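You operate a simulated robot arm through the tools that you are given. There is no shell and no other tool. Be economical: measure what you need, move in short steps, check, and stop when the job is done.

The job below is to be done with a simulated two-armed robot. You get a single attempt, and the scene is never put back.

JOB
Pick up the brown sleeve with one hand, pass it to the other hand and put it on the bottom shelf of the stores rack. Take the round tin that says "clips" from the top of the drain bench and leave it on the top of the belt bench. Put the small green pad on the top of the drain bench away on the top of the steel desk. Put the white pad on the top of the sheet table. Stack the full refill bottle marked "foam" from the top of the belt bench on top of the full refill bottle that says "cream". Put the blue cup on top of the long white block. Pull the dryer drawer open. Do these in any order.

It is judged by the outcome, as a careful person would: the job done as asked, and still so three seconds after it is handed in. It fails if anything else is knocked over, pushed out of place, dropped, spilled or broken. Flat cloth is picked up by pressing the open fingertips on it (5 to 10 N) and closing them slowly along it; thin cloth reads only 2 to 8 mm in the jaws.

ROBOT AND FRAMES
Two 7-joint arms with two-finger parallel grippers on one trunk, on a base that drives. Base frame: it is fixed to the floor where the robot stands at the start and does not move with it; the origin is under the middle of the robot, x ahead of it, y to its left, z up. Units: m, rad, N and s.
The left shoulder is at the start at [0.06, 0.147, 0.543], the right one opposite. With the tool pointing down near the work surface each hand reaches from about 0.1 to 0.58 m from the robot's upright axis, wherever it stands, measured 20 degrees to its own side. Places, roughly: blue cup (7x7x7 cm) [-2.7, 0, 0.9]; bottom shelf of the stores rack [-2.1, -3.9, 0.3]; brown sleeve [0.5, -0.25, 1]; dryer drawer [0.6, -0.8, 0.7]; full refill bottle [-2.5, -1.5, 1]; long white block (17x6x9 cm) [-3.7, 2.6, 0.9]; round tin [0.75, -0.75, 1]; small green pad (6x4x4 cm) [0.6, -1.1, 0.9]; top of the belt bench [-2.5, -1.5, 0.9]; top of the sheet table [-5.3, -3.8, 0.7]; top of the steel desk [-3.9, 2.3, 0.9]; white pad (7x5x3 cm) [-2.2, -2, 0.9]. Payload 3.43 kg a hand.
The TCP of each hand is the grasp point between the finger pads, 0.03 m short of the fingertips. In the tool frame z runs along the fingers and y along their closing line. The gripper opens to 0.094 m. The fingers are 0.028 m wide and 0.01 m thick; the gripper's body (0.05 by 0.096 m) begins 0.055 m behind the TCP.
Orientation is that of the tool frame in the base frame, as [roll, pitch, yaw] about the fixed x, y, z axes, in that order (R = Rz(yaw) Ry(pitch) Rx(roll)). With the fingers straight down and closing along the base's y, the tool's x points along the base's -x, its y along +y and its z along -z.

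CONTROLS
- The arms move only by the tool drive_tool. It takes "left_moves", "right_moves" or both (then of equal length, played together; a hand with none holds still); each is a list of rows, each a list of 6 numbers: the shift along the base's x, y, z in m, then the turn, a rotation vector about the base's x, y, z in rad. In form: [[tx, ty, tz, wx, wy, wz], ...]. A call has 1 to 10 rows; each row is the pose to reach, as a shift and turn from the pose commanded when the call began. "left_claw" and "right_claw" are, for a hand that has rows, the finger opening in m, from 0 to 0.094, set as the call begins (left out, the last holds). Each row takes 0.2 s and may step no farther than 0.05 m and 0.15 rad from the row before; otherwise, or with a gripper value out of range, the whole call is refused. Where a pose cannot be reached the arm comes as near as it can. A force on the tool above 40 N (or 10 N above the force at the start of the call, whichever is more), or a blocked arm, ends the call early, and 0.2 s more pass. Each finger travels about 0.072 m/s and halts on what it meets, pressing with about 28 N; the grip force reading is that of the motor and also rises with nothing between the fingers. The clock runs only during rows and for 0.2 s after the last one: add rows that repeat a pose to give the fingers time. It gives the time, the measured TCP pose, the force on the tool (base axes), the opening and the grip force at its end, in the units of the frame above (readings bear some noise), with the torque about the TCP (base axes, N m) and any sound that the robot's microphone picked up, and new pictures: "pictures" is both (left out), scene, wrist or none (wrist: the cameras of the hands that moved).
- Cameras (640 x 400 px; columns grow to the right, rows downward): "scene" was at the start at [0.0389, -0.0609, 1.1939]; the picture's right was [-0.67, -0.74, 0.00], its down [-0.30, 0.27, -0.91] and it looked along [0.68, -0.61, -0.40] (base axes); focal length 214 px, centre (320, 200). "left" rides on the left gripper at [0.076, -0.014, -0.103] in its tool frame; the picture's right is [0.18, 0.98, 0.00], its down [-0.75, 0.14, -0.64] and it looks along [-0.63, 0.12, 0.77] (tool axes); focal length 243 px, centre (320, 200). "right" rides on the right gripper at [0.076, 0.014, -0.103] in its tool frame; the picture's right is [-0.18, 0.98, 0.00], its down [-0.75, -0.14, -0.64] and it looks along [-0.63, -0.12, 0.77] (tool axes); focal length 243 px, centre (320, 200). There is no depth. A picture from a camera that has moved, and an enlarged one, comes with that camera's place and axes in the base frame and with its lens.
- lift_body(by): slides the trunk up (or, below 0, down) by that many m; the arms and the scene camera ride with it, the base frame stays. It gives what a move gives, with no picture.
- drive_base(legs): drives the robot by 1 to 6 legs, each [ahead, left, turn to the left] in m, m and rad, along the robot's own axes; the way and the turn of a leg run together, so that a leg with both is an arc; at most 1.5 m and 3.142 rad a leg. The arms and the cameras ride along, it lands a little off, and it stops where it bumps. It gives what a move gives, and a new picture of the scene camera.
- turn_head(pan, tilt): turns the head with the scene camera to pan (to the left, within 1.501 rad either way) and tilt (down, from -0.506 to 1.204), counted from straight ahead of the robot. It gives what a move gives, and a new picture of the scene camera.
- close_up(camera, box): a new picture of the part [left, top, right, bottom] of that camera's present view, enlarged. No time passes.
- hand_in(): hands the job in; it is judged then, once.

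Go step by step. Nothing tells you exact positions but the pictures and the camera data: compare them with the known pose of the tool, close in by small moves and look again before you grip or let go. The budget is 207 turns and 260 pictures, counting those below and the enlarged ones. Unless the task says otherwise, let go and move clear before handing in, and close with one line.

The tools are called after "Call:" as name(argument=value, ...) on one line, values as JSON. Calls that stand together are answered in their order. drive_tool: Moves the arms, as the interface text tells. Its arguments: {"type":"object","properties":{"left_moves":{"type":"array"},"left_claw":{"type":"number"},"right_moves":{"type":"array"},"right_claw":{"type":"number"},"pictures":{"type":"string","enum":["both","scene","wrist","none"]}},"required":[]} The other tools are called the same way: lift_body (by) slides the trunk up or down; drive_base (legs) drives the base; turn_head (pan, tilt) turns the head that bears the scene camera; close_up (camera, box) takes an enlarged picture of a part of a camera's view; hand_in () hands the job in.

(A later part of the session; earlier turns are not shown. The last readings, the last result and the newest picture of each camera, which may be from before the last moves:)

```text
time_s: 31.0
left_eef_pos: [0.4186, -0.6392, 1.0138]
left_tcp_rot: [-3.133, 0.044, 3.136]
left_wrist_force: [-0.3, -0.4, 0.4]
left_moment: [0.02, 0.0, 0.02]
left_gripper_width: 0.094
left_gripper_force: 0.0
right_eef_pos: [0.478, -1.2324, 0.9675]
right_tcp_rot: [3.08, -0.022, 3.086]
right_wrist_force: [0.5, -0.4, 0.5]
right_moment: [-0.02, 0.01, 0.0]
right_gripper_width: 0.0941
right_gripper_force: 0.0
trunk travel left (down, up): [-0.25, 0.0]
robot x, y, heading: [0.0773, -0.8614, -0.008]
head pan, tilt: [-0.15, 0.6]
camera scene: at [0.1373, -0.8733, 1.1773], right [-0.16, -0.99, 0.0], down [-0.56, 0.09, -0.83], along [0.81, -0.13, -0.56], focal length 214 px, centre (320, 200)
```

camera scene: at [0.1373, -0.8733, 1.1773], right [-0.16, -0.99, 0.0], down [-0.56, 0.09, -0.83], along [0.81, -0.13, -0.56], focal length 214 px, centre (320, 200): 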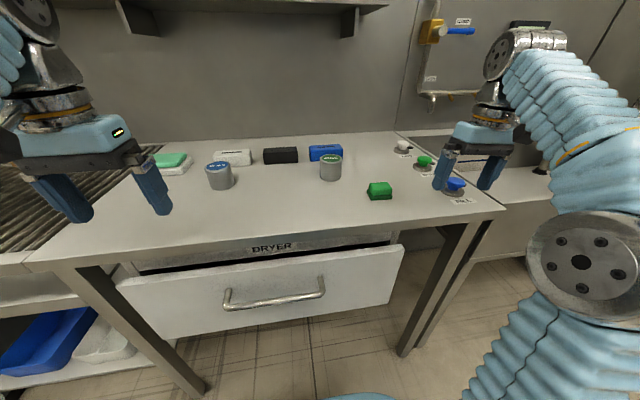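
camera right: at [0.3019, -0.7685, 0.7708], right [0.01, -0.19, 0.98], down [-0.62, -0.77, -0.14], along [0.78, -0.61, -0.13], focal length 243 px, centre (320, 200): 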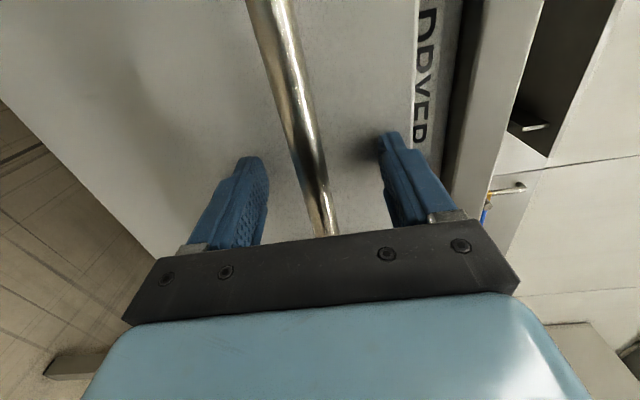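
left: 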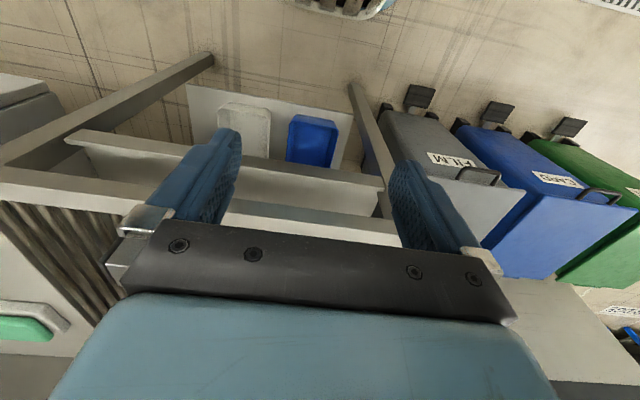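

Call:
drive_base(legs=[[0.045, 0, 0]])

Call:
close_up(camera="scene", box=[330, 150, 430, 240])

Call:
drive_tool(left_moves=[[0.05, -0.01, -0.01, 0, 0, 0], [0.1, -0.02, -0.015, 0, 0, 0], [0.14, -0.03, -0.015, 0, 0, 0], [0.18, -0.04, -0.015, 0, 0, 0]], pictures="both")

```text
time_s: 31.9
left_eef_pos: [0.4627, -0.6398, 1.0137]
left_tcp_rot: [-3.133, 0.045, 3.136]
left_wrist_force: [0.3, 0.1, 0.6]
left_moment: [-0.02, -0.01, -0.01]
left_gripper_width: 0.094
left_gripper_force: 0.0
right_eef_pos: [0.5221, -1.2315, 0.9685]
right_tcp_rot: [3.076, -0.024, 3.088]
right_wrist_force: [0.0, -0.5, -0.3]
right_moment: [-0.02, 0.01, 0.02]
right_gripper_width: 0.094
right_gripper_force: 0.0
trunk travel left (down, up): [-0.25, 0.0]
robot x, y, heading: [0.1258, -0.864, -0.007]
head pan, tilt: [-0.15, 0.6]
camera scene: at [0.182, -0.8737, 1.1773], right [-0.16, -0.99, 0.0], down [-0.56, 0.09, -0.83], along [0.81, -0.13, -0.56], focal length 214 px, centre (320, 200)
```

scene: 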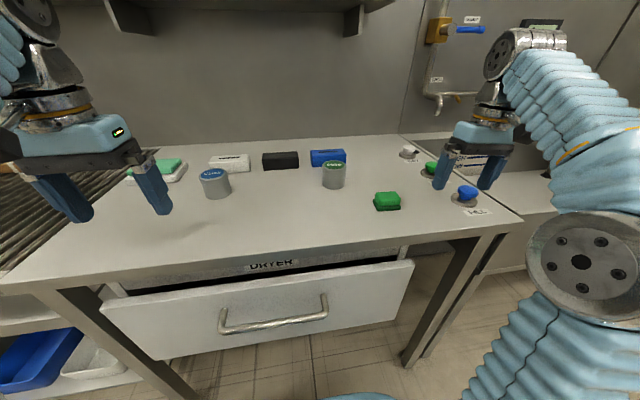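

```text
4.44 times, centred on (380, 195) of scene
camera zoom: at [0.182, -0.8737, 1.1773], right [-0.16, -0.99, 0.0], down [-0.56, 0.09, -0.83], along [0.81, -0.13, -0.56], focal length 953 px, centre (53, 222)
```

zoom: 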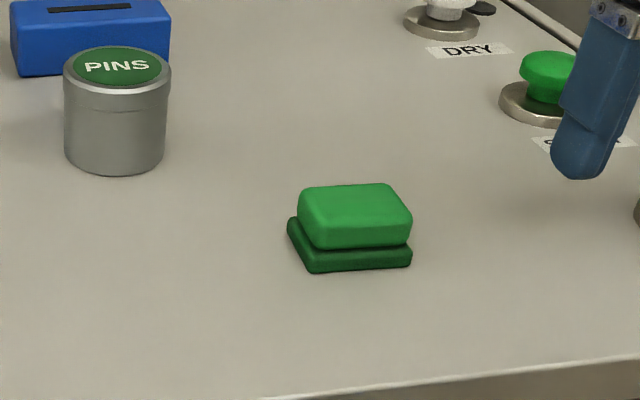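

```text
refused: row 1 steps farther than a row can; nothing moved
```

Call:
drive_tool(left_moves=[[0.045, -0.01, -0.01, 0, 0, 0], [0.09, -0.02, -0.015, 0, 0, 0], [0.13, -0.03, -0.015, 0, 0, 0]], right_moves=[[0.01, 0.04, 0.0, 0, 0, 0], [0.02, 0.08, 0, 0, 0, 0], [0.03, 0.12, 0, 0, 0, 0]], pictures="both")

```text
time_s: 32.7
left_eef_pos: [0.575, -0.6659, 0.9961]
left_tcp_rot: [-3.134, 0.046, 3.136]
left_wrist_force: [0.2, -0.2, 0.5]
left_moment: [-0.01, 0.01, 0.02]
left_gripper_width: 0.0939
left_gripper_force: 0.0
left hand out of reach, approached as far as the arm can: row 3
right_eef_pos: [0.5524, -1.1193, 0.967]
right_tcp_rot: [3.078, -0.022, 3.086]
right_wrist_force: [0.1, 0.0, -0.4]
right_moment: [0.01, 0.0, 0.03]
right_gripper_width: 0.094
right_gripper_force: 0.1
trunk travel left (down, up): [-0.25, 0.0]
robot x, y, heading: [0.1264, -0.86, -0.006]
head pan, tilt: [-0.15, 0.6]
camera scene: at [0.1818, -0.8749, 1.1773], right [-0.16, -0.99, 0.0], down [-0.56, 0.09, -0.83], along [0.81, -0.13, -0.56], focal length 214 px, centre (320, 200)
camera right: at [0.4783, -1.1069, 1.0724], right [0.24, 0.97, 0.06], down [0.76, -0.22, 0.61], along [0.61, -0.1, -0.79], focal length 243 px, centre (320, 200)
camera left: at [0.4927, -0.68, 1.0945], right [-0.18, 0.98, -0.02], down [0.72, 0.14, 0.68], along [0.67, 0.11, -0.74], focal length 243 px, centre (320, 200)
```

scene: 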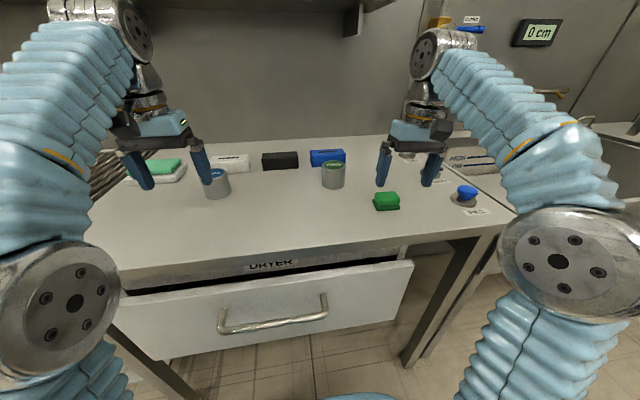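
right: 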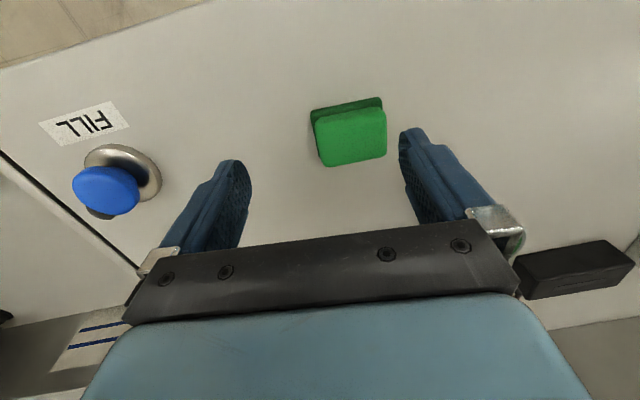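
left: 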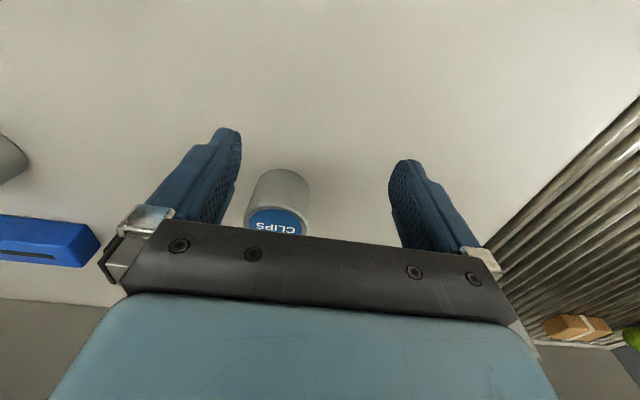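

The pad is at ≈[0.555,-1.093] and the tin ≈[0.66,-0.692]. I lower the right hand over the pad, and the left hand in front of the tin, straddling it in y.

Call:
drive_tool(left_moves=[[0, -0.015, -0.02, 0, 0, 0], [0, -0.026, -0.045, 0, 0, 0], [0.0, -0.026, -0.07, 0, 0, 0]], right_moves=[[0.003, 0.026, 0.0, -0.03, 0, 0.0], [0.003, 0.026, -0.02, -0.06, 0, 0.0], [0.003, 0.026, -0.043, -0.06, 0, 0.0]], pictures="both")

```text
time_s: 33.5
left_eef_pos: [0.5725, -0.6902, 0.9266]
left_tcp_rot: [-3.134, 0.045, 3.138]
left_wrist_force: [-0.4, 0.7, -0.2]
left_moment: [0.03, 0.01, 0.0]
left_gripper_width: 0.0942
left_gripper_force: 0.0
right_eef_pos: [0.5543, -1.0877, 0.9259]
right_tcp_rot: [3.141, -0.021, 3.087]
right_wrist_force: [-0.2, 0.3, -1.2]
right_moment: [0.05, 0.03, -0.03]
right_gripper_width: 0.0939
right_gripper_force: 0.2
trunk travel left (down, up): [-0.25, 0.0]
robot x, y, heading: [0.1261, -0.863, -0.006]
head pan, tilt: [-0.15, 0.6]
camera scene: at [0.1822, -0.8737, 1.1773], right [-0.16, -0.99, 0.0], down [-0.56, 0.09, -0.83], along [0.81, -0.13, -0.56], focal length 214 px, centre (320, 200)
camera right: at [0.4804, -1.0698, 1.0301], right [0.24, 0.97, 0.0], down [0.76, -0.18, 0.63], along [0.61, -0.15, -0.78], focal length 243 px, centre (320, 200)
camera left: at [0.4907, -0.7032, 1.0253], right [-0.18, 0.98, -0.02], down [0.72, 0.14, 0.67], along [0.67, 0.11, -0.74], focal length 243 px, centre (320, 200)
```

scene: 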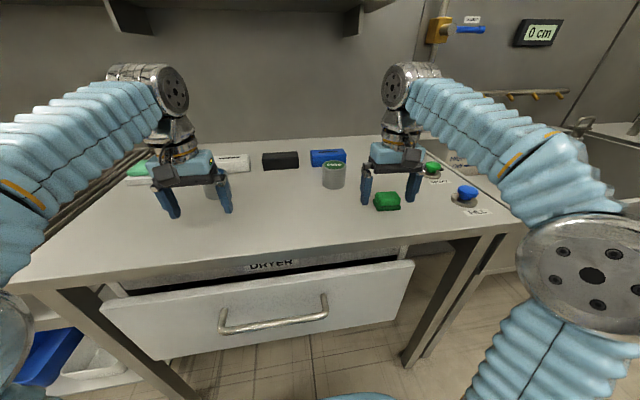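
right: 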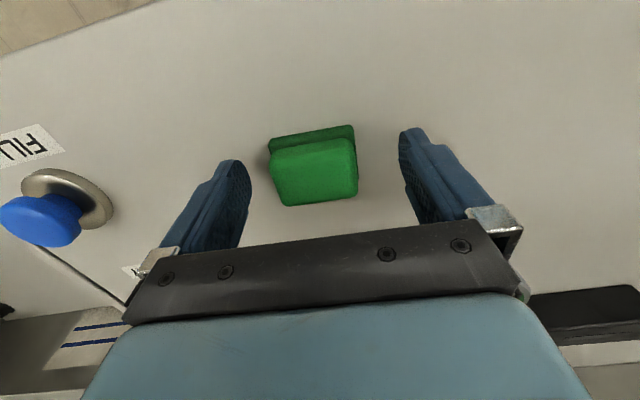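
left: 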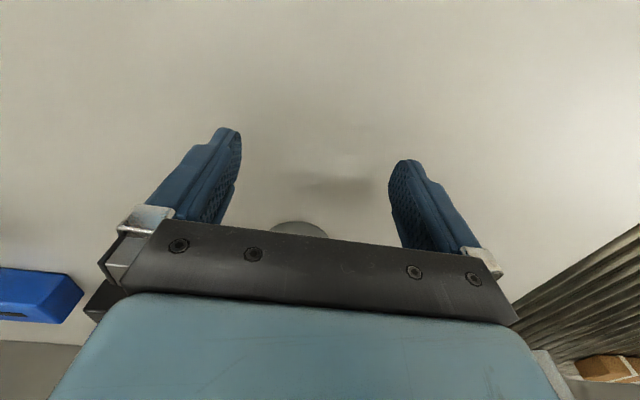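

Call:
drive_tool(left_moves=[[0.03, -0.004, 0.002, 0, 0, 0], [0.06, -0.004, 0.002, 0, 0, 0], [0.086, -0.004, 0.002, 0, 0, 0], [0.086, -0.004, 0.002, 0, 0, 0], [0.086, -0.004, 0.002, 0, 0, 0]], right_moves=[[0, -0.003, -0.004, 0, 0, 0], [0, -0.003, -0.007, 0, 0, 0], [0, -0.003, -0.007, 0, 0, 0], [0, -0.003, -0.007, 0, 0, 0], [0, -0.003, -0.007, 0, 0, 0]], right_claw=0.03, pictures="both")

```text
time_s: 34.7
left_eef_pos: [0.6581, -0.6955, 0.9335]
left_tcp_rot: [-3.133, 0.045, 3.137]
left_wrist_force: [0.0, -0.1, -0.5]
left_moment: [-0.01, 0.01, -0.05]
left_gripper_width: 0.0942
left_gripper_force: 0.1
right_eef_pos: [0.5541, -1.091, 0.9216]
right_tcp_rot: [3.138, -0.015, 3.086]
right_wrist_force: [7.1, -6.3, 35.2]
right_moment: [-0.35, -0.38, 0.0]
right_gripper_width: 0.0493
right_gripper_force: 27.8
trunk travel left (down, up): [-0.25, 0.0]
robot x, y, heading: [0.1282, -0.8613, -0.01]
head pan, tilt: [-0.15, 0.6]
camera scene: at [0.181, -0.8732, 1.1776], right [-0.16, -0.99, 0.0], down [-0.56, 0.09, -0.83], along [0.82, -0.13, -0.56], focal length 214 px, centre (320, 200)
camera right: at [0.4786, -1.0717, 1.0245], right [0.24, 0.97, 0.0], down [0.75, -0.19, 0.63], along [0.61, -0.15, -0.78], focal length 243 px, centre (320, 200)
camera left: at [0.5771, -0.7087, 1.0315], right [-0.18, 0.98, -0.02], down [0.72, 0.14, 0.67], along [0.67, 0.11, -0.74], focal length 243 px, centre (320, 200)
```

scene: 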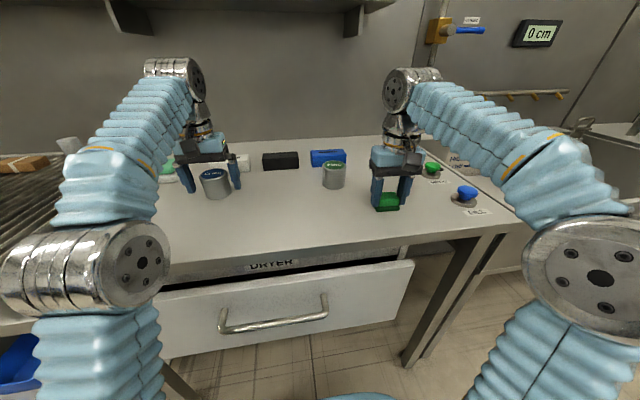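
right: 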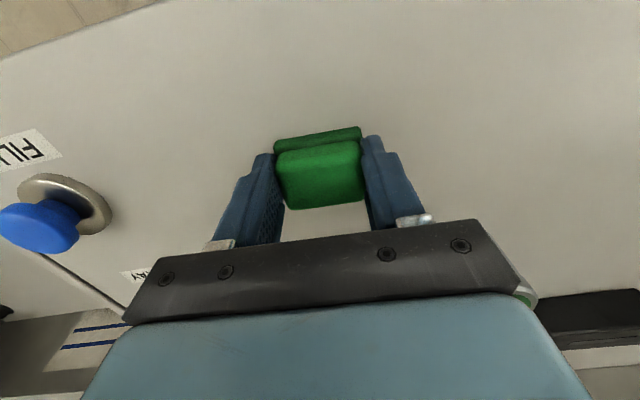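
left: 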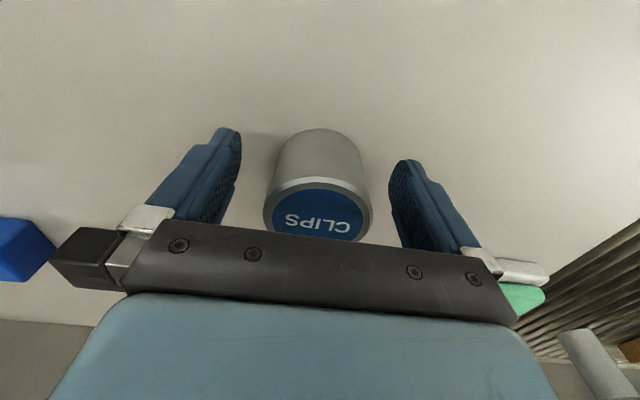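

The pad is held (5 cm wide). Now I close the left hand on the tin, and then lift both.

Call:
drive_tool(left_moves=[[0, 0, 0, 0, 0, 0], [0, 0, 0, 0, 0, 0], [0, 0, 0, 0, 0, 0], [0, 0, 0, 0, 0, 0]], left_claw=0.04, right_moves=[[0, 0, 0.01, 0, 0, 0], [0, 0, 0.02, 0, 0, 0], [0, 0, 0.03, 0, 0, 0], [0, 0, 0.04, 0, 0, 0]], right_claw=0.03, pictures="none")

Call:
drive_tool(left_moves=[[-0.01, 0, 0.02, 0, 0, 0], [-0.02, 0, 0.04, 0, 0, 0], [-0.05, 0, 0.05, 0, 0, 0], [-0.08, 0, 0.06, 0, 0, 0], [-0.11, 0, 0.06, 0, 0, 0]], right_moves=[[-0.03, 0, 0.0, 0, 0, 0], [-0.06, 0, 0.0, 0, 0, 0], [-0.09, 0, 0.0, 0, 0, 0], [-0.1, 0, 0.0, 0, 0, 0], [-0.1, 0, 0.0, 0, 0, 0]], pictures="both")

```text
time_s: 35.7
left_eef_pos: [0.6595, -0.6961, 0.9319]
left_tcp_rot: [-3.134, 0.043, 3.137]
left_wrist_force: [-0.3, 0.3, 0.8]
left_moment: [-0.03, 0.05, 0.02]
left_gripper_width: 0.0642
left_gripper_force: 28.5
right_eef_pos: [0.5548, -1.0894, 0.9582]
right_tcp_rot: [3.14, -0.021, 3.085]
right_wrist_force: [1.4, 0.0, -0.1]
right_moment: [-0.02, 0.0, -0.04]
right_gripper_width: 0.0494
right_gripper_force: 28.1
trunk travel left (down, up): [-0.25, 0.0]
robot x, y, heading: [0.1254, -0.8622, -0.012]
head pan, tilt: [-0.15, 0.6]
```

```text
time_s: 36.9
left_eef_pos: [0.5479, -0.6957, 0.9915]
left_tcp_rot: [-3.135, 0.042, 3.134]
left_wrist_force: [-0.4, 0.1, -1.4]
left_moment: [0.01, 0.08, -0.02]
left_gripper_width: 0.0639
left_gripper_force: 28.4
left hand out of reach, approached as far as the arm can: row 2
right_eef_pos: [0.4563, -1.0902, 0.9567]
right_tcp_rot: [3.14, -0.022, 3.086]
right_wrist_force: [-0.1, -0.5, -0.1]
right_moment: [0.01, -0.02, 0.0]
right_gripper_width: 0.0493
right_gripper_force: 28.3
trunk travel left (down, up): [-0.25, 0.0]
robot x, y, heading: [0.1199, -0.8582, -0.007]
head pan, tilt: [-0.15, 0.6]
camera scene: at [0.1824, -0.8737, 1.1773], right [-0.16, -0.99, 0.0], down [-0.56, 0.09, -0.82], along [0.81, -0.13, -0.57], focal length 214 px, centre (320, 200)
camera right: at [0.3807, -1.0722, 1.0611], right [0.24, 0.97, 0.0], down [0.76, -0.18, 0.63], along [0.61, -0.15, -0.78], focal length 243 px, centre (320, 200)
camera left: at [0.4674, -0.7088, 1.09], right [-0.18, 0.98, -0.02], down [0.73, 0.14, 0.67], along [0.66, 0.11, -0.74], focal length 243 px, centre (320, 200)
```

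scene: 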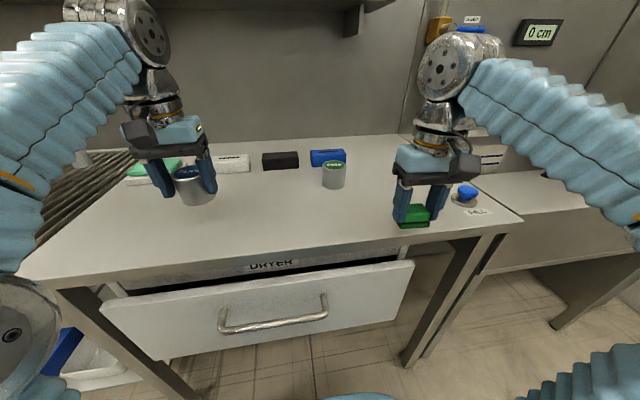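
right: 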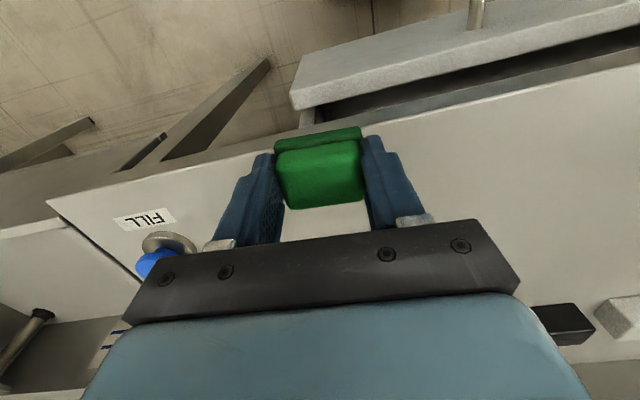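
left: 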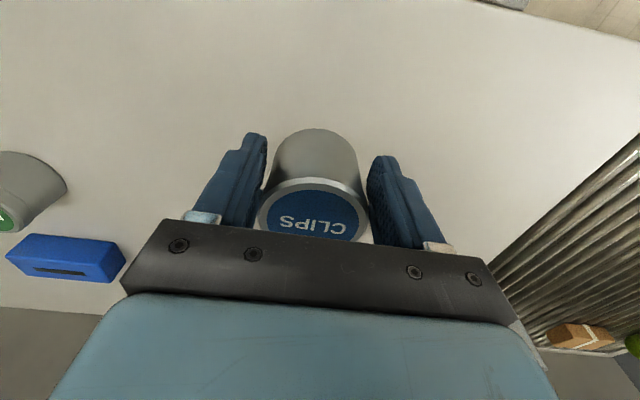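

Both are held. I check the brown thing at the back through the left camera while here, then back away.

Call:
close_up(camera="left", box=[520, 290, 640, 370])

Call:
drive_base(legs=[[-0.7, 0, 0], [0, 0, 3.0]])

Call:
turn_head(pan=0.0, tilt=0.25)

```text
5.00 times, centred on (580, 330) of left
camera zoom: at [0.4674, -0.7088, 1.09], right [-0.18, 0.98, -0.02], down [0.73, 0.14, 0.67], along [0.66, 0.11, -0.74], focal length 1213 px, centre (-980, -450)
```

zoom: 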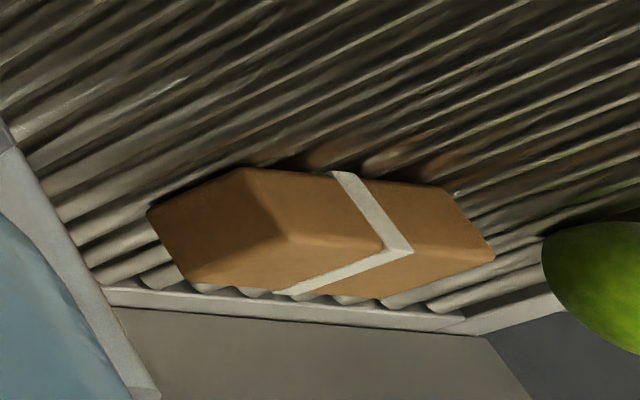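

```text
time_s: 47.6
left_eef_pos: [-1.0144, -0.9357, 0.9914]
left_tcp_rot: [-3.132, 0.042, -0.2]
left_wrist_force: [0.2, 0.1, -1.2]
left_moment: [0.01, -0.03, -0.01]
left_gripper_width: 0.0631
left_gripper_force: 28.1
right_eef_pos: [-0.8471, -0.5663, 0.9561]
right_tcp_rot: [3.14, -0.022, -0.251]
right_wrist_force: [-0.1, -0.6, 0.5]
right_moment: [-0.02, 0.0, 0.0]
right_gripper_width: 0.0494
right_gripper_force: 28.3
trunk travel left (down, up): [-0.25, 0.0]
robot x, y, heading: [-0.5651, -0.8523, 2.938]
head pan, tilt: [-0.15, 0.6]
camera scene: at [-0.6202, -0.8284, 1.1773], right [0.35, 0.94, 0.0], down [0.53, -0.2, -0.82], along [-0.77, 0.29, -0.57], focal length 214 px, centre (320, 200)
```

scene: 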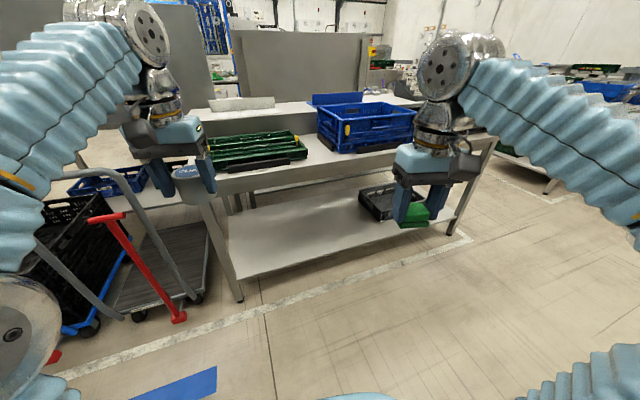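

```text
time_s: 48.5
left_eef_pos: [-1.0156, -0.9358, 0.991]
left_tcp_rot: [-3.133, 0.044, -0.199]
left_wrist_force: [-1.0, -0.1, -1.3]
left_moment: [-0.02, -0.04, 0.0]
left_gripper_width: 0.0626
left_gripper_force: 27.7
right_eef_pos: [-0.8479, -0.5666, 0.9577]
right_tcp_rot: [3.138, -0.02, -0.249]
right_wrist_force: [-0.5, 0.0, -0.6]
right_moment: [0.0, -0.02, -0.01]
right_gripper_width: 0.0493
right_gripper_force: 28.3
trunk travel left (down, up): [-0.25, 0.0]
robot x, y, heading: [-0.5646, -0.8553, 2.939]
head pan, tilt: [0.0, 0.25]
camera scene: at [-0.6287, -0.8401, 1.2094], right [0.2, 0.98, 0.0], down [0.24, -0.05, -0.97], along [-0.95, 0.2, -0.25], focal length 214 px, centre (320, 200)
```

scene: 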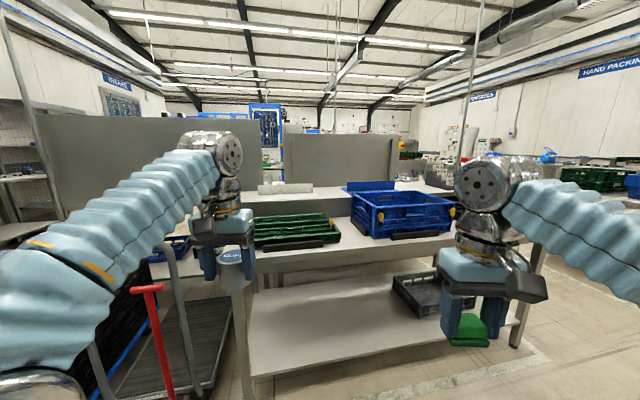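

Ahead is a table with crates and partitions; the belt bench should be behind it on the left. I look left and right to plan the way.

Call:
turn_head(pan=0.8, tilt=0.3)

Call:
turn_head(pan=-0.9, tilt=0.3)

```text
time_s: 49.6
left_eef_pos: [-1.0144, -0.9358, 0.9915]
left_tcp_rot: [-3.133, 0.044, -0.199]
left_wrist_force: [0.3, -0.1, -1.9]
left_moment: [-0.01, -0.05, -0.02]
left_gripper_width: 0.0628
left_gripper_force: 28.1
right_eef_pos: [-0.8461, -0.5652, 0.9566]
right_tcp_rot: [3.141, -0.021, -0.25]
right_wrist_force: [-0.1, 0.7, -0.2]
right_moment: [-0.02, 0.02, -0.01]
right_gripper_width: 0.0494
right_gripper_force: 27.9
trunk travel left (down, up): [-0.25, 0.0]
robot x, y, heading: [-0.5686, -0.8554, 2.933]
head pan, tilt: [0.799, 0.3]
camera scene: at [-0.6145, -0.9114, 1.2048], right [-0.56, 0.83, 0.0], down [0.24, 0.17, -0.96], along [-0.79, -0.54, -0.3], focal length 214 px, centre (320, 200)
```

scene: 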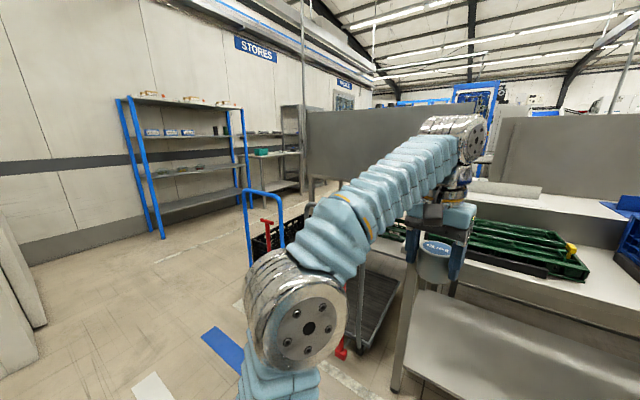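

```text
time_s: 51.3
left_eef_pos: [-1.0146, -0.9357, 0.9902]
left_tcp_rot: [-3.133, 0.043, -0.198]
left_wrist_force: [-0.5, 0.8, -1.8]
left_moment: [-0.04, -0.06, 0.0]
left_gripper_width: 0.0627
left_gripper_force: 27.7
right_eef_pos: [-0.8469, -0.5657, 0.9566]
right_tcp_rot: [3.14, -0.021, -0.25]
right_wrist_force: [0.8, 0.5, 0.3]
right_moment: [0.03, -0.04, -0.02]
right_gripper_width: 0.0496
right_gripper_force: 28.3
trunk travel left (down, up): [-0.25, 0.0]
robot x, y, heading: [-0.5651, -0.8531, 2.94]
head pan, tilt: [-0.901, 0.3]
camera scene: at [-0.5793, -0.7756, 1.2048], right [0.89, 0.45, 0.0], down [0.13, -0.26, -0.96], along [-0.43, 0.85, -0.3], focal length 214 px, centre (320, 200)
```

scene: 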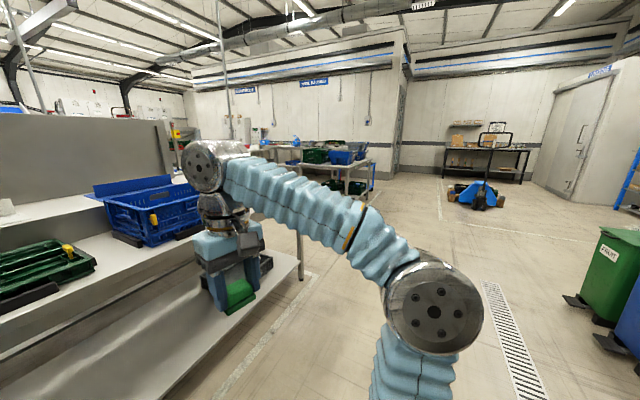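

The stores rack is to the south-west; the space beyond the partition can likely be reached round the north end. I drive north and look west.

Call:
drive_base(legs=[[0, 0, -1.37], [1.4, 0, 0]])

Call:
turn_head(pan=1.0, tilt=0.25)

```text
time_s: 61.6
left_eef_pos: [-0.7628, 0.9596, 0.9916]
left_tcp_rot: [-3.134, 0.044, -1.546]
left_wrist_force: [0.0, 0.1, 0.8]
left_moment: [0.03, 0.0, 0.01]
left_gripper_width: 0.04
left_gripper_force: 0.1
right_eef_pos: [-0.3656, 0.8794, 0.9566]
right_tcp_rot: [3.14, -0.018, -1.593]
right_wrist_force: [-0.4, -0.5, 0.3]
right_moment: [0.02, -0.02, 0.02]
right_gripper_width: 0.0491
right_gripper_force: 28.3
trunk travel left (down, up): [-0.25, 0.0]
robot x, y, heading: [-0.5835, 0.5401, 1.595]
head pan, tilt: [-0.901, 0.3]
camera scene: at [-0.5107, 0.5734, 1.2048], right [0.64, -0.77, 0.0], down [-0.23, -0.19, -0.96], along [0.73, 0.61, -0.3], focal length 214 px, centre (320, 200)
```

scene: 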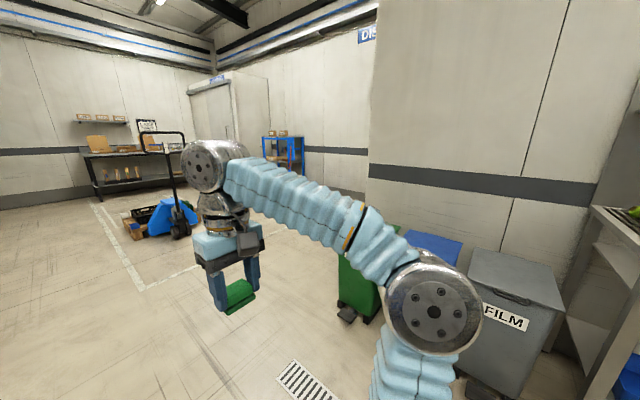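

```text
time_s: 63.5
left_eef_pos: [-0.7632, 0.9612, 0.9915]
left_tcp_rot: [-3.133, 0.043, -1.544]
left_wrist_force: [-0.6, -0.2, 0.0]
left_moment: [0.0, -0.04, 0.03]
left_gripper_width: 0.04
left_gripper_force: 0.1
right_eef_pos: [-0.3638, 0.8796, 0.957]
right_tcp_rot: [3.141, -0.02, -1.593]
right_wrist_force: [-0.8, 0.3, -0.7]
right_moment: [0.02, -0.01, 0.0]
right_gripper_width: 0.0492
right_gripper_force: 28.4
trunk travel left (down, up): [-0.25, 0.0]
robot x, y, heading: [-0.5822, 0.5436, 1.591]
head pan, tilt: [1.0, 0.25]
camera scene: at [-0.6622, 0.5625, 1.2095], right [0.52, 0.85, 0.0], down [0.21, -0.13, -0.97], along [-0.83, 0.51, -0.25], focal length 214 px, centre (320, 200)
```

scene: 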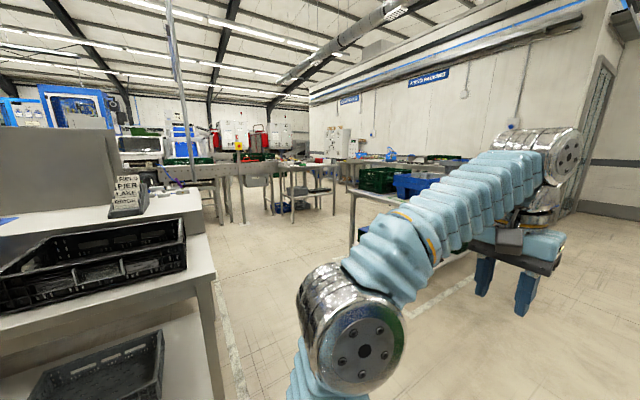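

The left hand has lost the tin on the way (the round tin slipped out). I turn to face south and search the floor.

Call:
drive_base(legs=[[0.0, 0, -3.0]])

Call:
turn_head(pan=-0.2, tilt=0.65)

```text
time_s: 70.9
left_eef_pos: [-0.3398, 0.1588, 0.9918]
left_tcp_rot: [-3.134, 0.045, 1.759]
left_wrist_force: [0.7, 0.3, 0.3]
left_moment: [0.01, 0.02, 0.0]
left_gripper_width: 0.0399
left_gripper_force: 0.0
right_eef_pos: [-0.7449, 0.1739, 0.956]
right_tcp_rot: [3.139, -0.02, 1.71]
right_wrist_force: [-0.7, 0.1, -1.0]
right_moment: [0.0, 0.01, -0.01]
right_gripper_width: 0.049
right_gripper_force: 27.6
trunk travel left (down, up): [-0.25, 0.0]
robot x, y, heading: [-0.5817, 0.5438, -1.387]
head pan, tilt: [1.0, 0.25]
camera scene: at [-0.5022, 0.5378, 1.2095], right [-0.38, -0.93, 0.0], down [-0.23, 0.09, -0.97], along [0.9, -0.37, -0.25], focal length 214 px, centre (320, 200)
```

scene: 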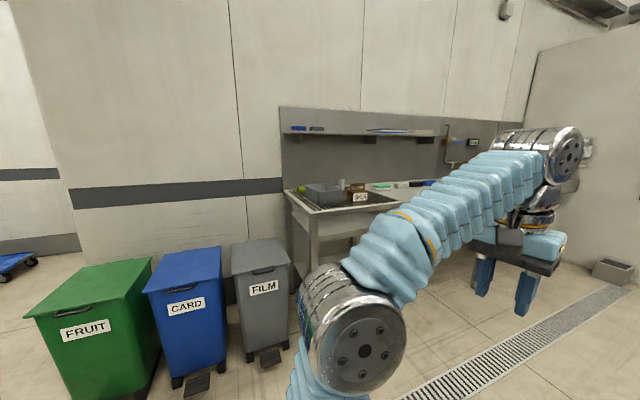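

```text
time_s: 72.3
left_eef_pos: [-0.3391, 0.158, 0.9919]
left_tcp_rot: [-3.134, 0.044, 1.758]
left_wrist_force: [0.7, -0.1, -0.1]
left_moment: [-0.01, -0.01, -0.01]
left_gripper_width: 0.04
left_gripper_force: 0.0
right_eef_pos: [-0.745, 0.1739, 0.9567]
right_tcp_rot: [3.14, -0.019, 1.71]
right_wrist_force: [0.4, 0.0, 0.0]
right_moment: [0.02, -0.01, 0.0]
right_gripper_width: 0.0494
right_gripper_force: 28.3
trunk travel left (down, up): [-0.25, 0.0]
robot x, y, heading: [-0.5832, 0.5414, -1.391]
head pan, tilt: [-0.201, 0.649]
camera scene: at [-0.5901, 0.4863, 1.173], right [-1.0, 0.02, 0.0], down [0.01, 0.6, -0.8], along [-0.01, -0.8, -0.6], focal length 214 px, centre (320, 200)
```

scene: 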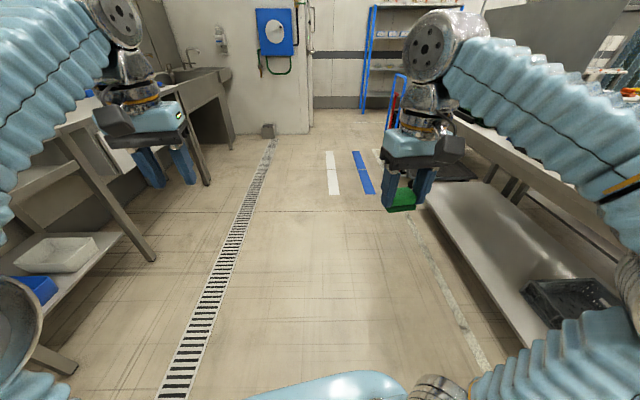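

Call:
close_up(camera="scene", box=[360, 110, 640, 350])

Call:
turn_head(pan=-0.9, tilt=0.8)

Call:
turn_head(pan=0.3, tilt=1.1)

```text
1.67 times, centred on (500, 230) of scene
camera zoom: at [-0.5901, 0.4863, 1.173], right [-1.0, 0.02, 0.0], down [0.01, 0.6, -0.8], along [-0.01, -0.8, -0.6], focal length 358 px, centre (20, 150)
```

zoom: 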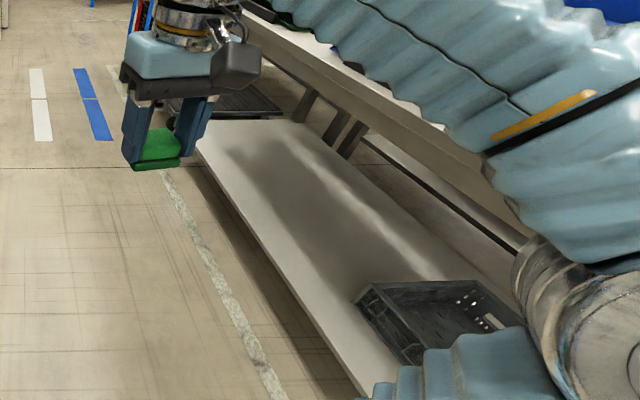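

```text
time_s: 73.4
left_eef_pos: [-0.3395, 0.1584, 0.9927]
left_tcp_rot: [-3.133, 0.044, 1.758]
left_wrist_force: [0.2, 0.5, -0.2]
left_moment: [0.01, 0.02, 0.02]
left_gripper_width: 0.0399
left_gripper_force: 0.0
right_eef_pos: [-0.7455, 0.1742, 0.9573]
right_tcp_rot: [-3.141, -0.019, 1.708]
right_wrist_force: [-0.7, -0.7, -0.1]
right_moment: [-0.02, -0.02, -0.03]
right_gripper_width: 0.0496
right_gripper_force: 28.0
trunk travel left (down, up): [-0.25, 0.0]
robot x, y, heading: [-0.5821, 0.5432, -1.388]
head pan, tilt: [-0.901, 0.799]
camera scene: at [-0.6417, 0.5122, 1.1604], right [-0.75, 0.66, 0.0], down [0.47, 0.54, -0.7], along [-0.46, -0.53, -0.72], focal length 214 px, centre (320, 200)
```

scene: 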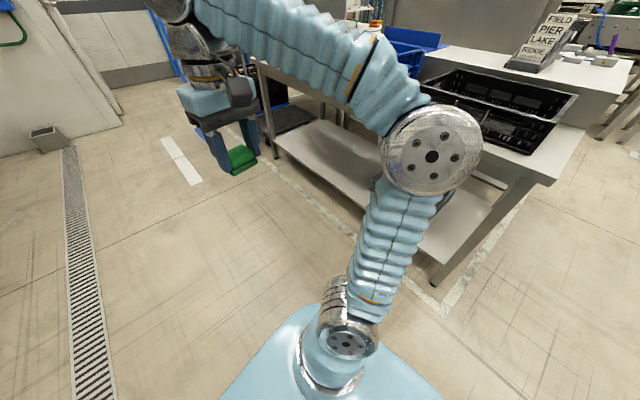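

```text
time_s: 74.8
left_eef_pos: [-0.3389, 0.1589, 0.9925]
left_tcp_rot: [-3.133, 0.042, 1.757]
left_wrist_force: [0.1, -0.3, 0.0]
left_moment: [0.01, 0.0, 0.0]
left_gripper_width: 0.0398
left_gripper_force: 0.1
right_eef_pos: [-0.7456, 0.1737, 0.9576]
right_tcp_rot: [-3.141, -0.018, 1.709]
right_wrist_force: [0.2, -0.4, 0.6]
right_moment: [0.02, 0.01, 0.0]
right_gripper_width: 0.0493
right_gripper_force: 28.0
trunk travel left (down, up): [-0.25, 0.0]
robot x, y, heading: [-0.5825, 0.547, -1.384]
head pan, tilt: [0.3, 1.1]
camera scene: at [-0.5594, 0.5172, 1.1387], right [-0.89, -0.46, 0.0], down [-0.41, 0.79, -0.45], along [0.21, -0.4, -0.89], focal length 214 px, centre (320, 200)
```

scene: 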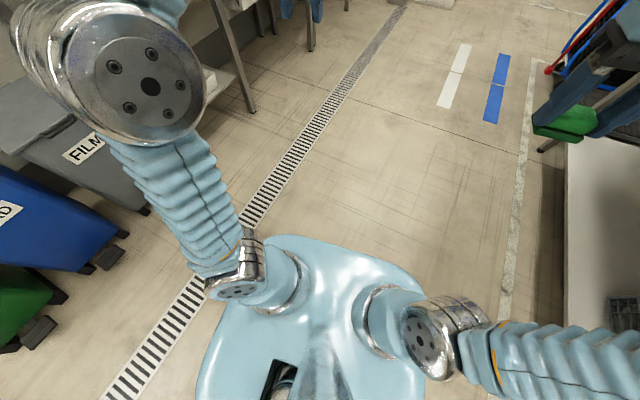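

Call:
drive_base(legs=[[0.0, 0, -1.6]])

Call:
turn_head(pan=-1.3, tilt=0.55)

Call:
turn_head(pan=1.4, tilt=0.5)

```text
time_s: 79.0
left_eef_pos: [-0.9677, 0.2988, 0.9908]
left_tcp_rot: [-3.134, 0.045, 0.187]
left_wrist_force: [0.7, -0.4, -0.1]
left_moment: [0.0, 0.0, -0.01]
left_gripper_width: 0.0401
left_gripper_force: 0.1
right_eef_pos: [-0.9523, 0.7034, 0.9555]
right_tcp_rot: [-3.141, -0.021, 0.138]
right_wrist_force: [-0.3, 0.1, -0.3]
right_moment: [-0.01, 0.01, -0.04]
right_gripper_width: 0.0493
right_gripper_force: 28.1
trunk travel left (down, up): [-0.25, 0.0]
robot x, y, heading: [-0.5827, 0.5414, -2.961]
head pan, tilt: [0.3, 1.1]
camera scene: at [-0.6098, 0.5198, 1.1387], right [-0.47, 0.89, 0.0], down [0.79, 0.41, -0.45], along [-0.4, -0.21, -0.89], focal length 214 px, centre (320, 200)
```

scene: 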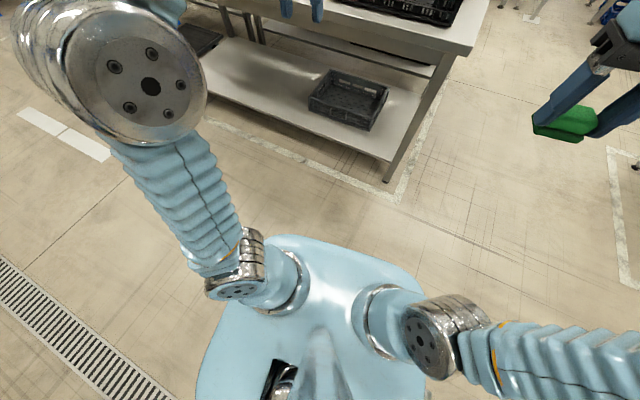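

```text
time_s: 80.7
left_eef_pos: [-0.9677, 0.2991, 0.9913]
left_tcp_rot: [-3.133, 0.046, 0.187]
left_wrist_force: [0.0, -0.5, 0.7]
left_moment: [0.0, -0.02, 0.0]
left_gripper_width: 0.0399
left_gripper_force: 0.0
right_eef_pos: [-0.9511, 0.7048, 0.9578]
right_tcp_rot: [3.14, -0.018, 0.138]
right_wrist_force: [-0.1, 0.1, -0.7]
right_moment: [0.0, -0.02, -0.04]
right_gripper_width: 0.0492
right_gripper_force: 27.9
trunk travel left (down, up): [-0.25, 0.0]
robot x, y, heading: [-0.5858, 0.543, -2.952]
head pan, tilt: [-1.3, 0.55]
camera scene: at [-0.5934, 0.6298, 1.1818], right [0.9, 0.44, 0.0], down [0.23, -0.47, -0.85], along [-0.37, 0.77, -0.52], focal length 214 px, centre (320, 200)
```

scene: 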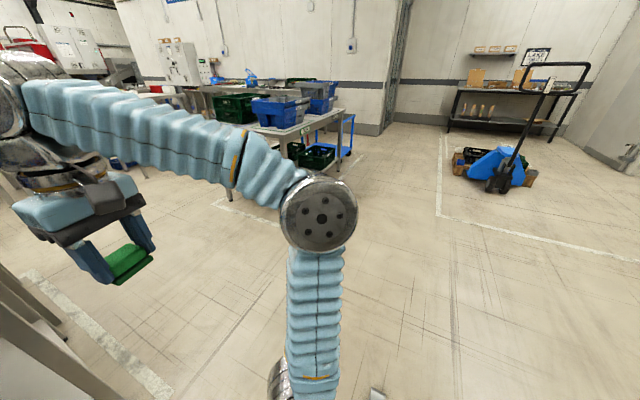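

```text
time_s: 83.0
left_eef_pos: [-0.9679, 0.2984, 0.9911]
left_tcp_rot: [-3.133, 0.047, 0.188]
left_wrist_force: [-0.2, 0.6, 0.4]
left_moment: [0.0, -0.01, -0.01]
left_gripper_width: 0.04
left_gripper_force: 0.0
right_eef_pos: [-0.9526, 0.7047, 0.9559]
right_tcp_rot: [3.141, -0.018, 0.137]
right_wrist_force: [-0.5, 0.0, 0.7]
right_moment: [-0.01, -0.04, 0.02]
right_gripper_width: 0.0496
right_gripper_force: 27.7
trunk travel left (down, up): [-0.25, 0.0]
robot x, y, heading: [-0.5801, 0.5405, -2.961]
head pan, tilt: [1.4, 0.499]
camera scene: at [-0.5528, 0.4582, 1.1864], right [-1.0, -0.01, 0.0], down [-0.01, 0.48, -0.88], along [0.01, -0.88, -0.48], focal length 214 px, centre (320, 200)
```

scene: 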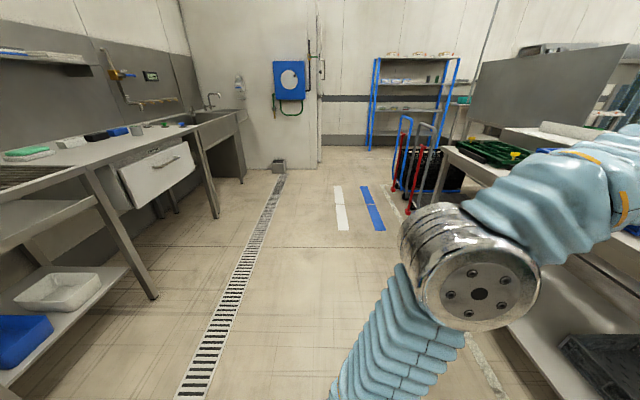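

A grey thing is just visible at the bottom of the north view, near [-0.5,1.05] on the floor. I look there.

Call:
turn_head(pan=-1.4, tilt=0.95)

```text
time_s: 85.5
left_eef_pos: [-0.9677, 0.2984, 0.9916]
left_tcp_rot: [-3.131, 0.044, 0.188]
left_wrist_force: [0.2, -0.7, 0.7]
left_moment: [-0.01, -0.01, 0.01]
left_gripper_width: 0.0401
left_gripper_force: 0.1
right_eef_pos: [-0.9517, 0.7038, 0.9578]
right_tcp_rot: [3.138, -0.018, 0.138]
right_wrist_force: [0.9, 0.3, 0.2]
right_moment: [-0.02, 0.02, 0.01]
right_gripper_width: 0.0492
right_gripper_force: 27.9
trunk travel left (down, up): [-0.25, 0.0]
robot x, y, heading: [-0.5828, 0.542, -2.96]
head pan, tilt: [-1.4, 0.949]
camera scene: at [-0.5792, 0.6174, 1.1489], right [0.94, 0.35, 0.0], down [0.28, -0.76, -0.58], along [-0.2, 0.55, -0.81], focal length 214 px, centre (320, 200)
```

scene: 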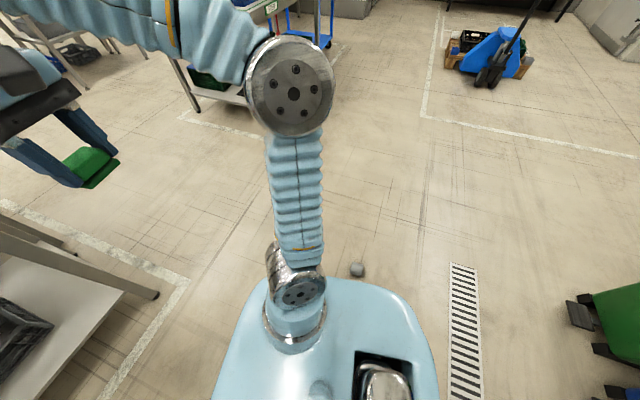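

Found: the tin lies on the floor near [-0.51,1.02].

Call:
close_up(camera="scene", box=[320, 245, 400, 295])

```text
8.00 times, centred on (360, 270) of scene
camera zoom: at [-0.5792, 0.6174, 1.1489], right [0.94, 0.35, 0.0], down [0.28, -0.76, -0.58], along [-0.2, 0.55, -0.81], focal length 1716 px, centre (0, -360)
```

zoom: 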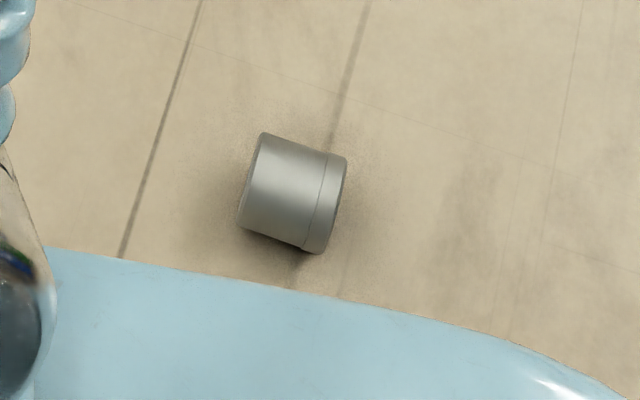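

The tin is intact, lying on its side with the lid toward +x. I'll go round it (keeping the base well clear) to stand west of it, facing east, so that I can later turn it upright.

Call:
drive_base(legs=[[0.054, 0.295, 0], [-0.59, 0.108, 0], [-0.27, -1.475, 0], [1.012, -0.185, 0]])

Call:
turn_head(pan=0.6, tilt=0.7)

```text
time_s: 102.5
left_eef_pos: [-1.3614, 1.5038, 0.9912]
left_tcp_rot: [-3.132, 0.047, 0.187]
left_wrist_force: [0.0, 0.2, -0.7]
left_moment: [-0.03, -0.02, 0.03]
left_gripper_width: 0.04
left_gripper_force: 0.1
right_eef_pos: [-1.3444, 1.91, 0.9587]
right_tcp_rot: [3.14, -0.02, 0.137]
right_wrist_force: [0.3, 0.0, -0.2]
right_moment: [0.01, -0.02, 0.01]
right_gripper_width: 0.0492
right_gripper_force: 28.1
trunk travel left (down, up): [-0.25, 0.0]
robot x, y, heading: [-0.9779, 1.7481, -2.959]
head pan, tilt: [-1.4, 0.949]
camera scene: at [-0.9724, 1.8216, 1.1489], right [0.94, 0.35, 0.0], down [0.28, -0.76, -0.58], along [-0.2, 0.55, -0.81], focal length 214 px, centre (320, 200)
```

scene: 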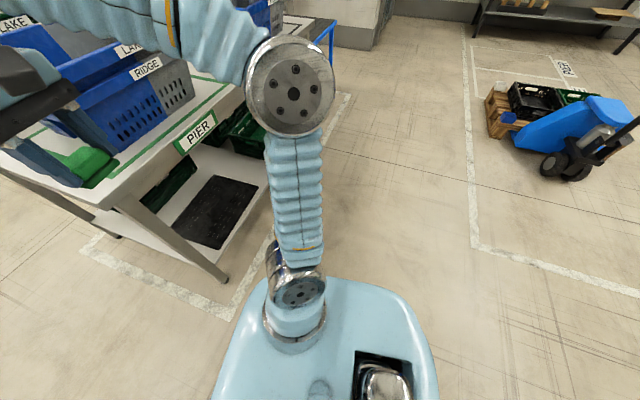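

```text
time_s: 104.4
left_eef_pos: [-1.3609, 1.502, 0.9916]
left_tcp_rot: [-3.132, 0.046, 0.187]
left_wrist_force: [0.4, 0.2, 0.2]
left_moment: [0.04, 0.01, -0.02]
left_gripper_width: 0.0402
left_gripper_force: 0.0
right_eef_pos: [-1.3456, 1.9102, 0.9575]
right_tcp_rot: [3.141, -0.019, 0.136]
right_wrist_force: [0.5, 0.0, -0.8]
right_moment: [0.02, 0.0, 0.03]
right_gripper_width: 0.0494
right_gripper_force: 28.0
trunk travel left (down, up): [-0.25, 0.0]
robot x, y, heading: [-0.9774, 1.7464, -2.958]
head pan, tilt: [0.6, 0.7]
camera scene: at [-1.0075, 1.6935, 1.1686], right [-0.71, 0.71, 0.0], down [0.46, 0.45, -0.76], along [-0.54, -0.54, -0.64], focal length 214 px, centre (320, 200)
```

scene: 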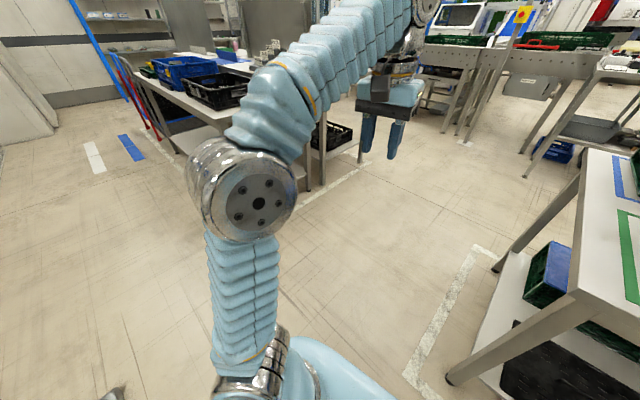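

I turn to face east and strafe toward the tin.

Call:
drive_base(legs=[[0, 0, 2.958], [-0.03, -0.6, 0]])

Call:
turn_head(pan=-0.1, tilt=1.0)

```text
time_s: 114.8
left_eef_pos: [-0.5635, 1.3498, 0.9917]
left_tcp_rot: [-3.132, 0.046, -3.088]
left_wrist_force: [0.1, 0.2, 0.0]
left_moment: [-0.02, 0.04, -0.01]
left_gripper_width: 0.0398
left_gripper_force: 0.1
right_eef_pos: [-0.6327, 0.9502, 0.9577]
right_tcp_rot: [3.14, -0.018, -3.137]
right_wrist_force: [1.0, 0.2, 0.7]
right_moment: [0.0, 0.01, -0.02]
right_gripper_width: 0.0497
right_gripper_force: 27.7
trunk travel left (down, up): [-0.25, 0.0]
robot x, y, heading: [-0.9757, 1.1558, 0.048]
head pan, tilt: [0.6, 0.7]
camera scene: at [-0.9385, 1.2105, 1.1687], right [0.61, -0.8, 0.0], down [-0.51, -0.39, -0.76], along [0.61, 0.46, -0.64], focal length 214 px, centre (320, 200)
```

scene: 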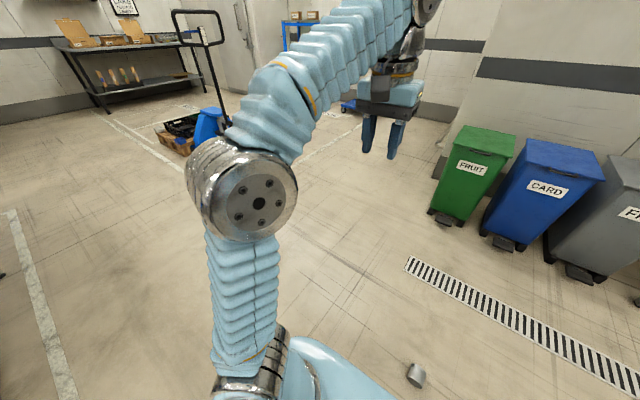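

```text
time_s: 115.8
left_eef_pos: [-0.5632, 1.3504, 0.9921]
left_tcp_rot: [-3.133, 0.047, -3.089]
left_wrist_force: [0.1, -0.7, -1.2]
left_moment: [-0.02, 0.02, -0.01]
left_gripper_width: 0.04
left_gripper_force: 0.1
right_eef_pos: [-0.6321, 0.9495, 0.9564]
right_tcp_rot: [3.138, -0.018, -3.137]
right_wrist_force: [-1.1, 0.6, -0.1]
right_moment: [-0.01, -0.01, 0.0]
right_gripper_width: 0.0494
right_gripper_force: 28.2
trunk travel left (down, up): [-0.25, 0.0]
robot x, y, heading: [-0.976, 1.1597, 0.048]
head pan, tilt: [-0.099, 1.0]
camera scene: at [-0.9365, 1.1556, 1.1453], right [-0.05, -1.0, 0.0], down [-0.84, 0.04, -0.54], along [0.54, -0.03, -0.84], focal length 214 px, centre (320, 200)
```

scene: 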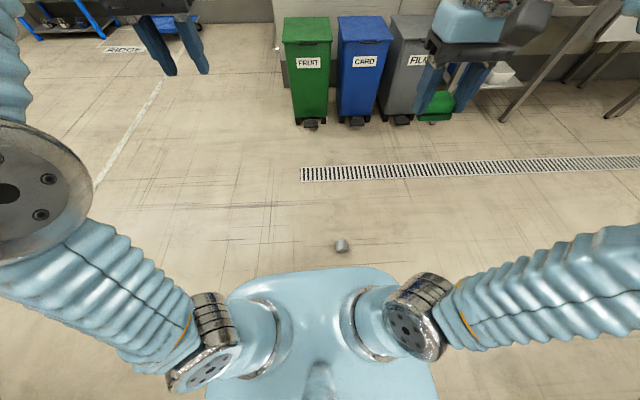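

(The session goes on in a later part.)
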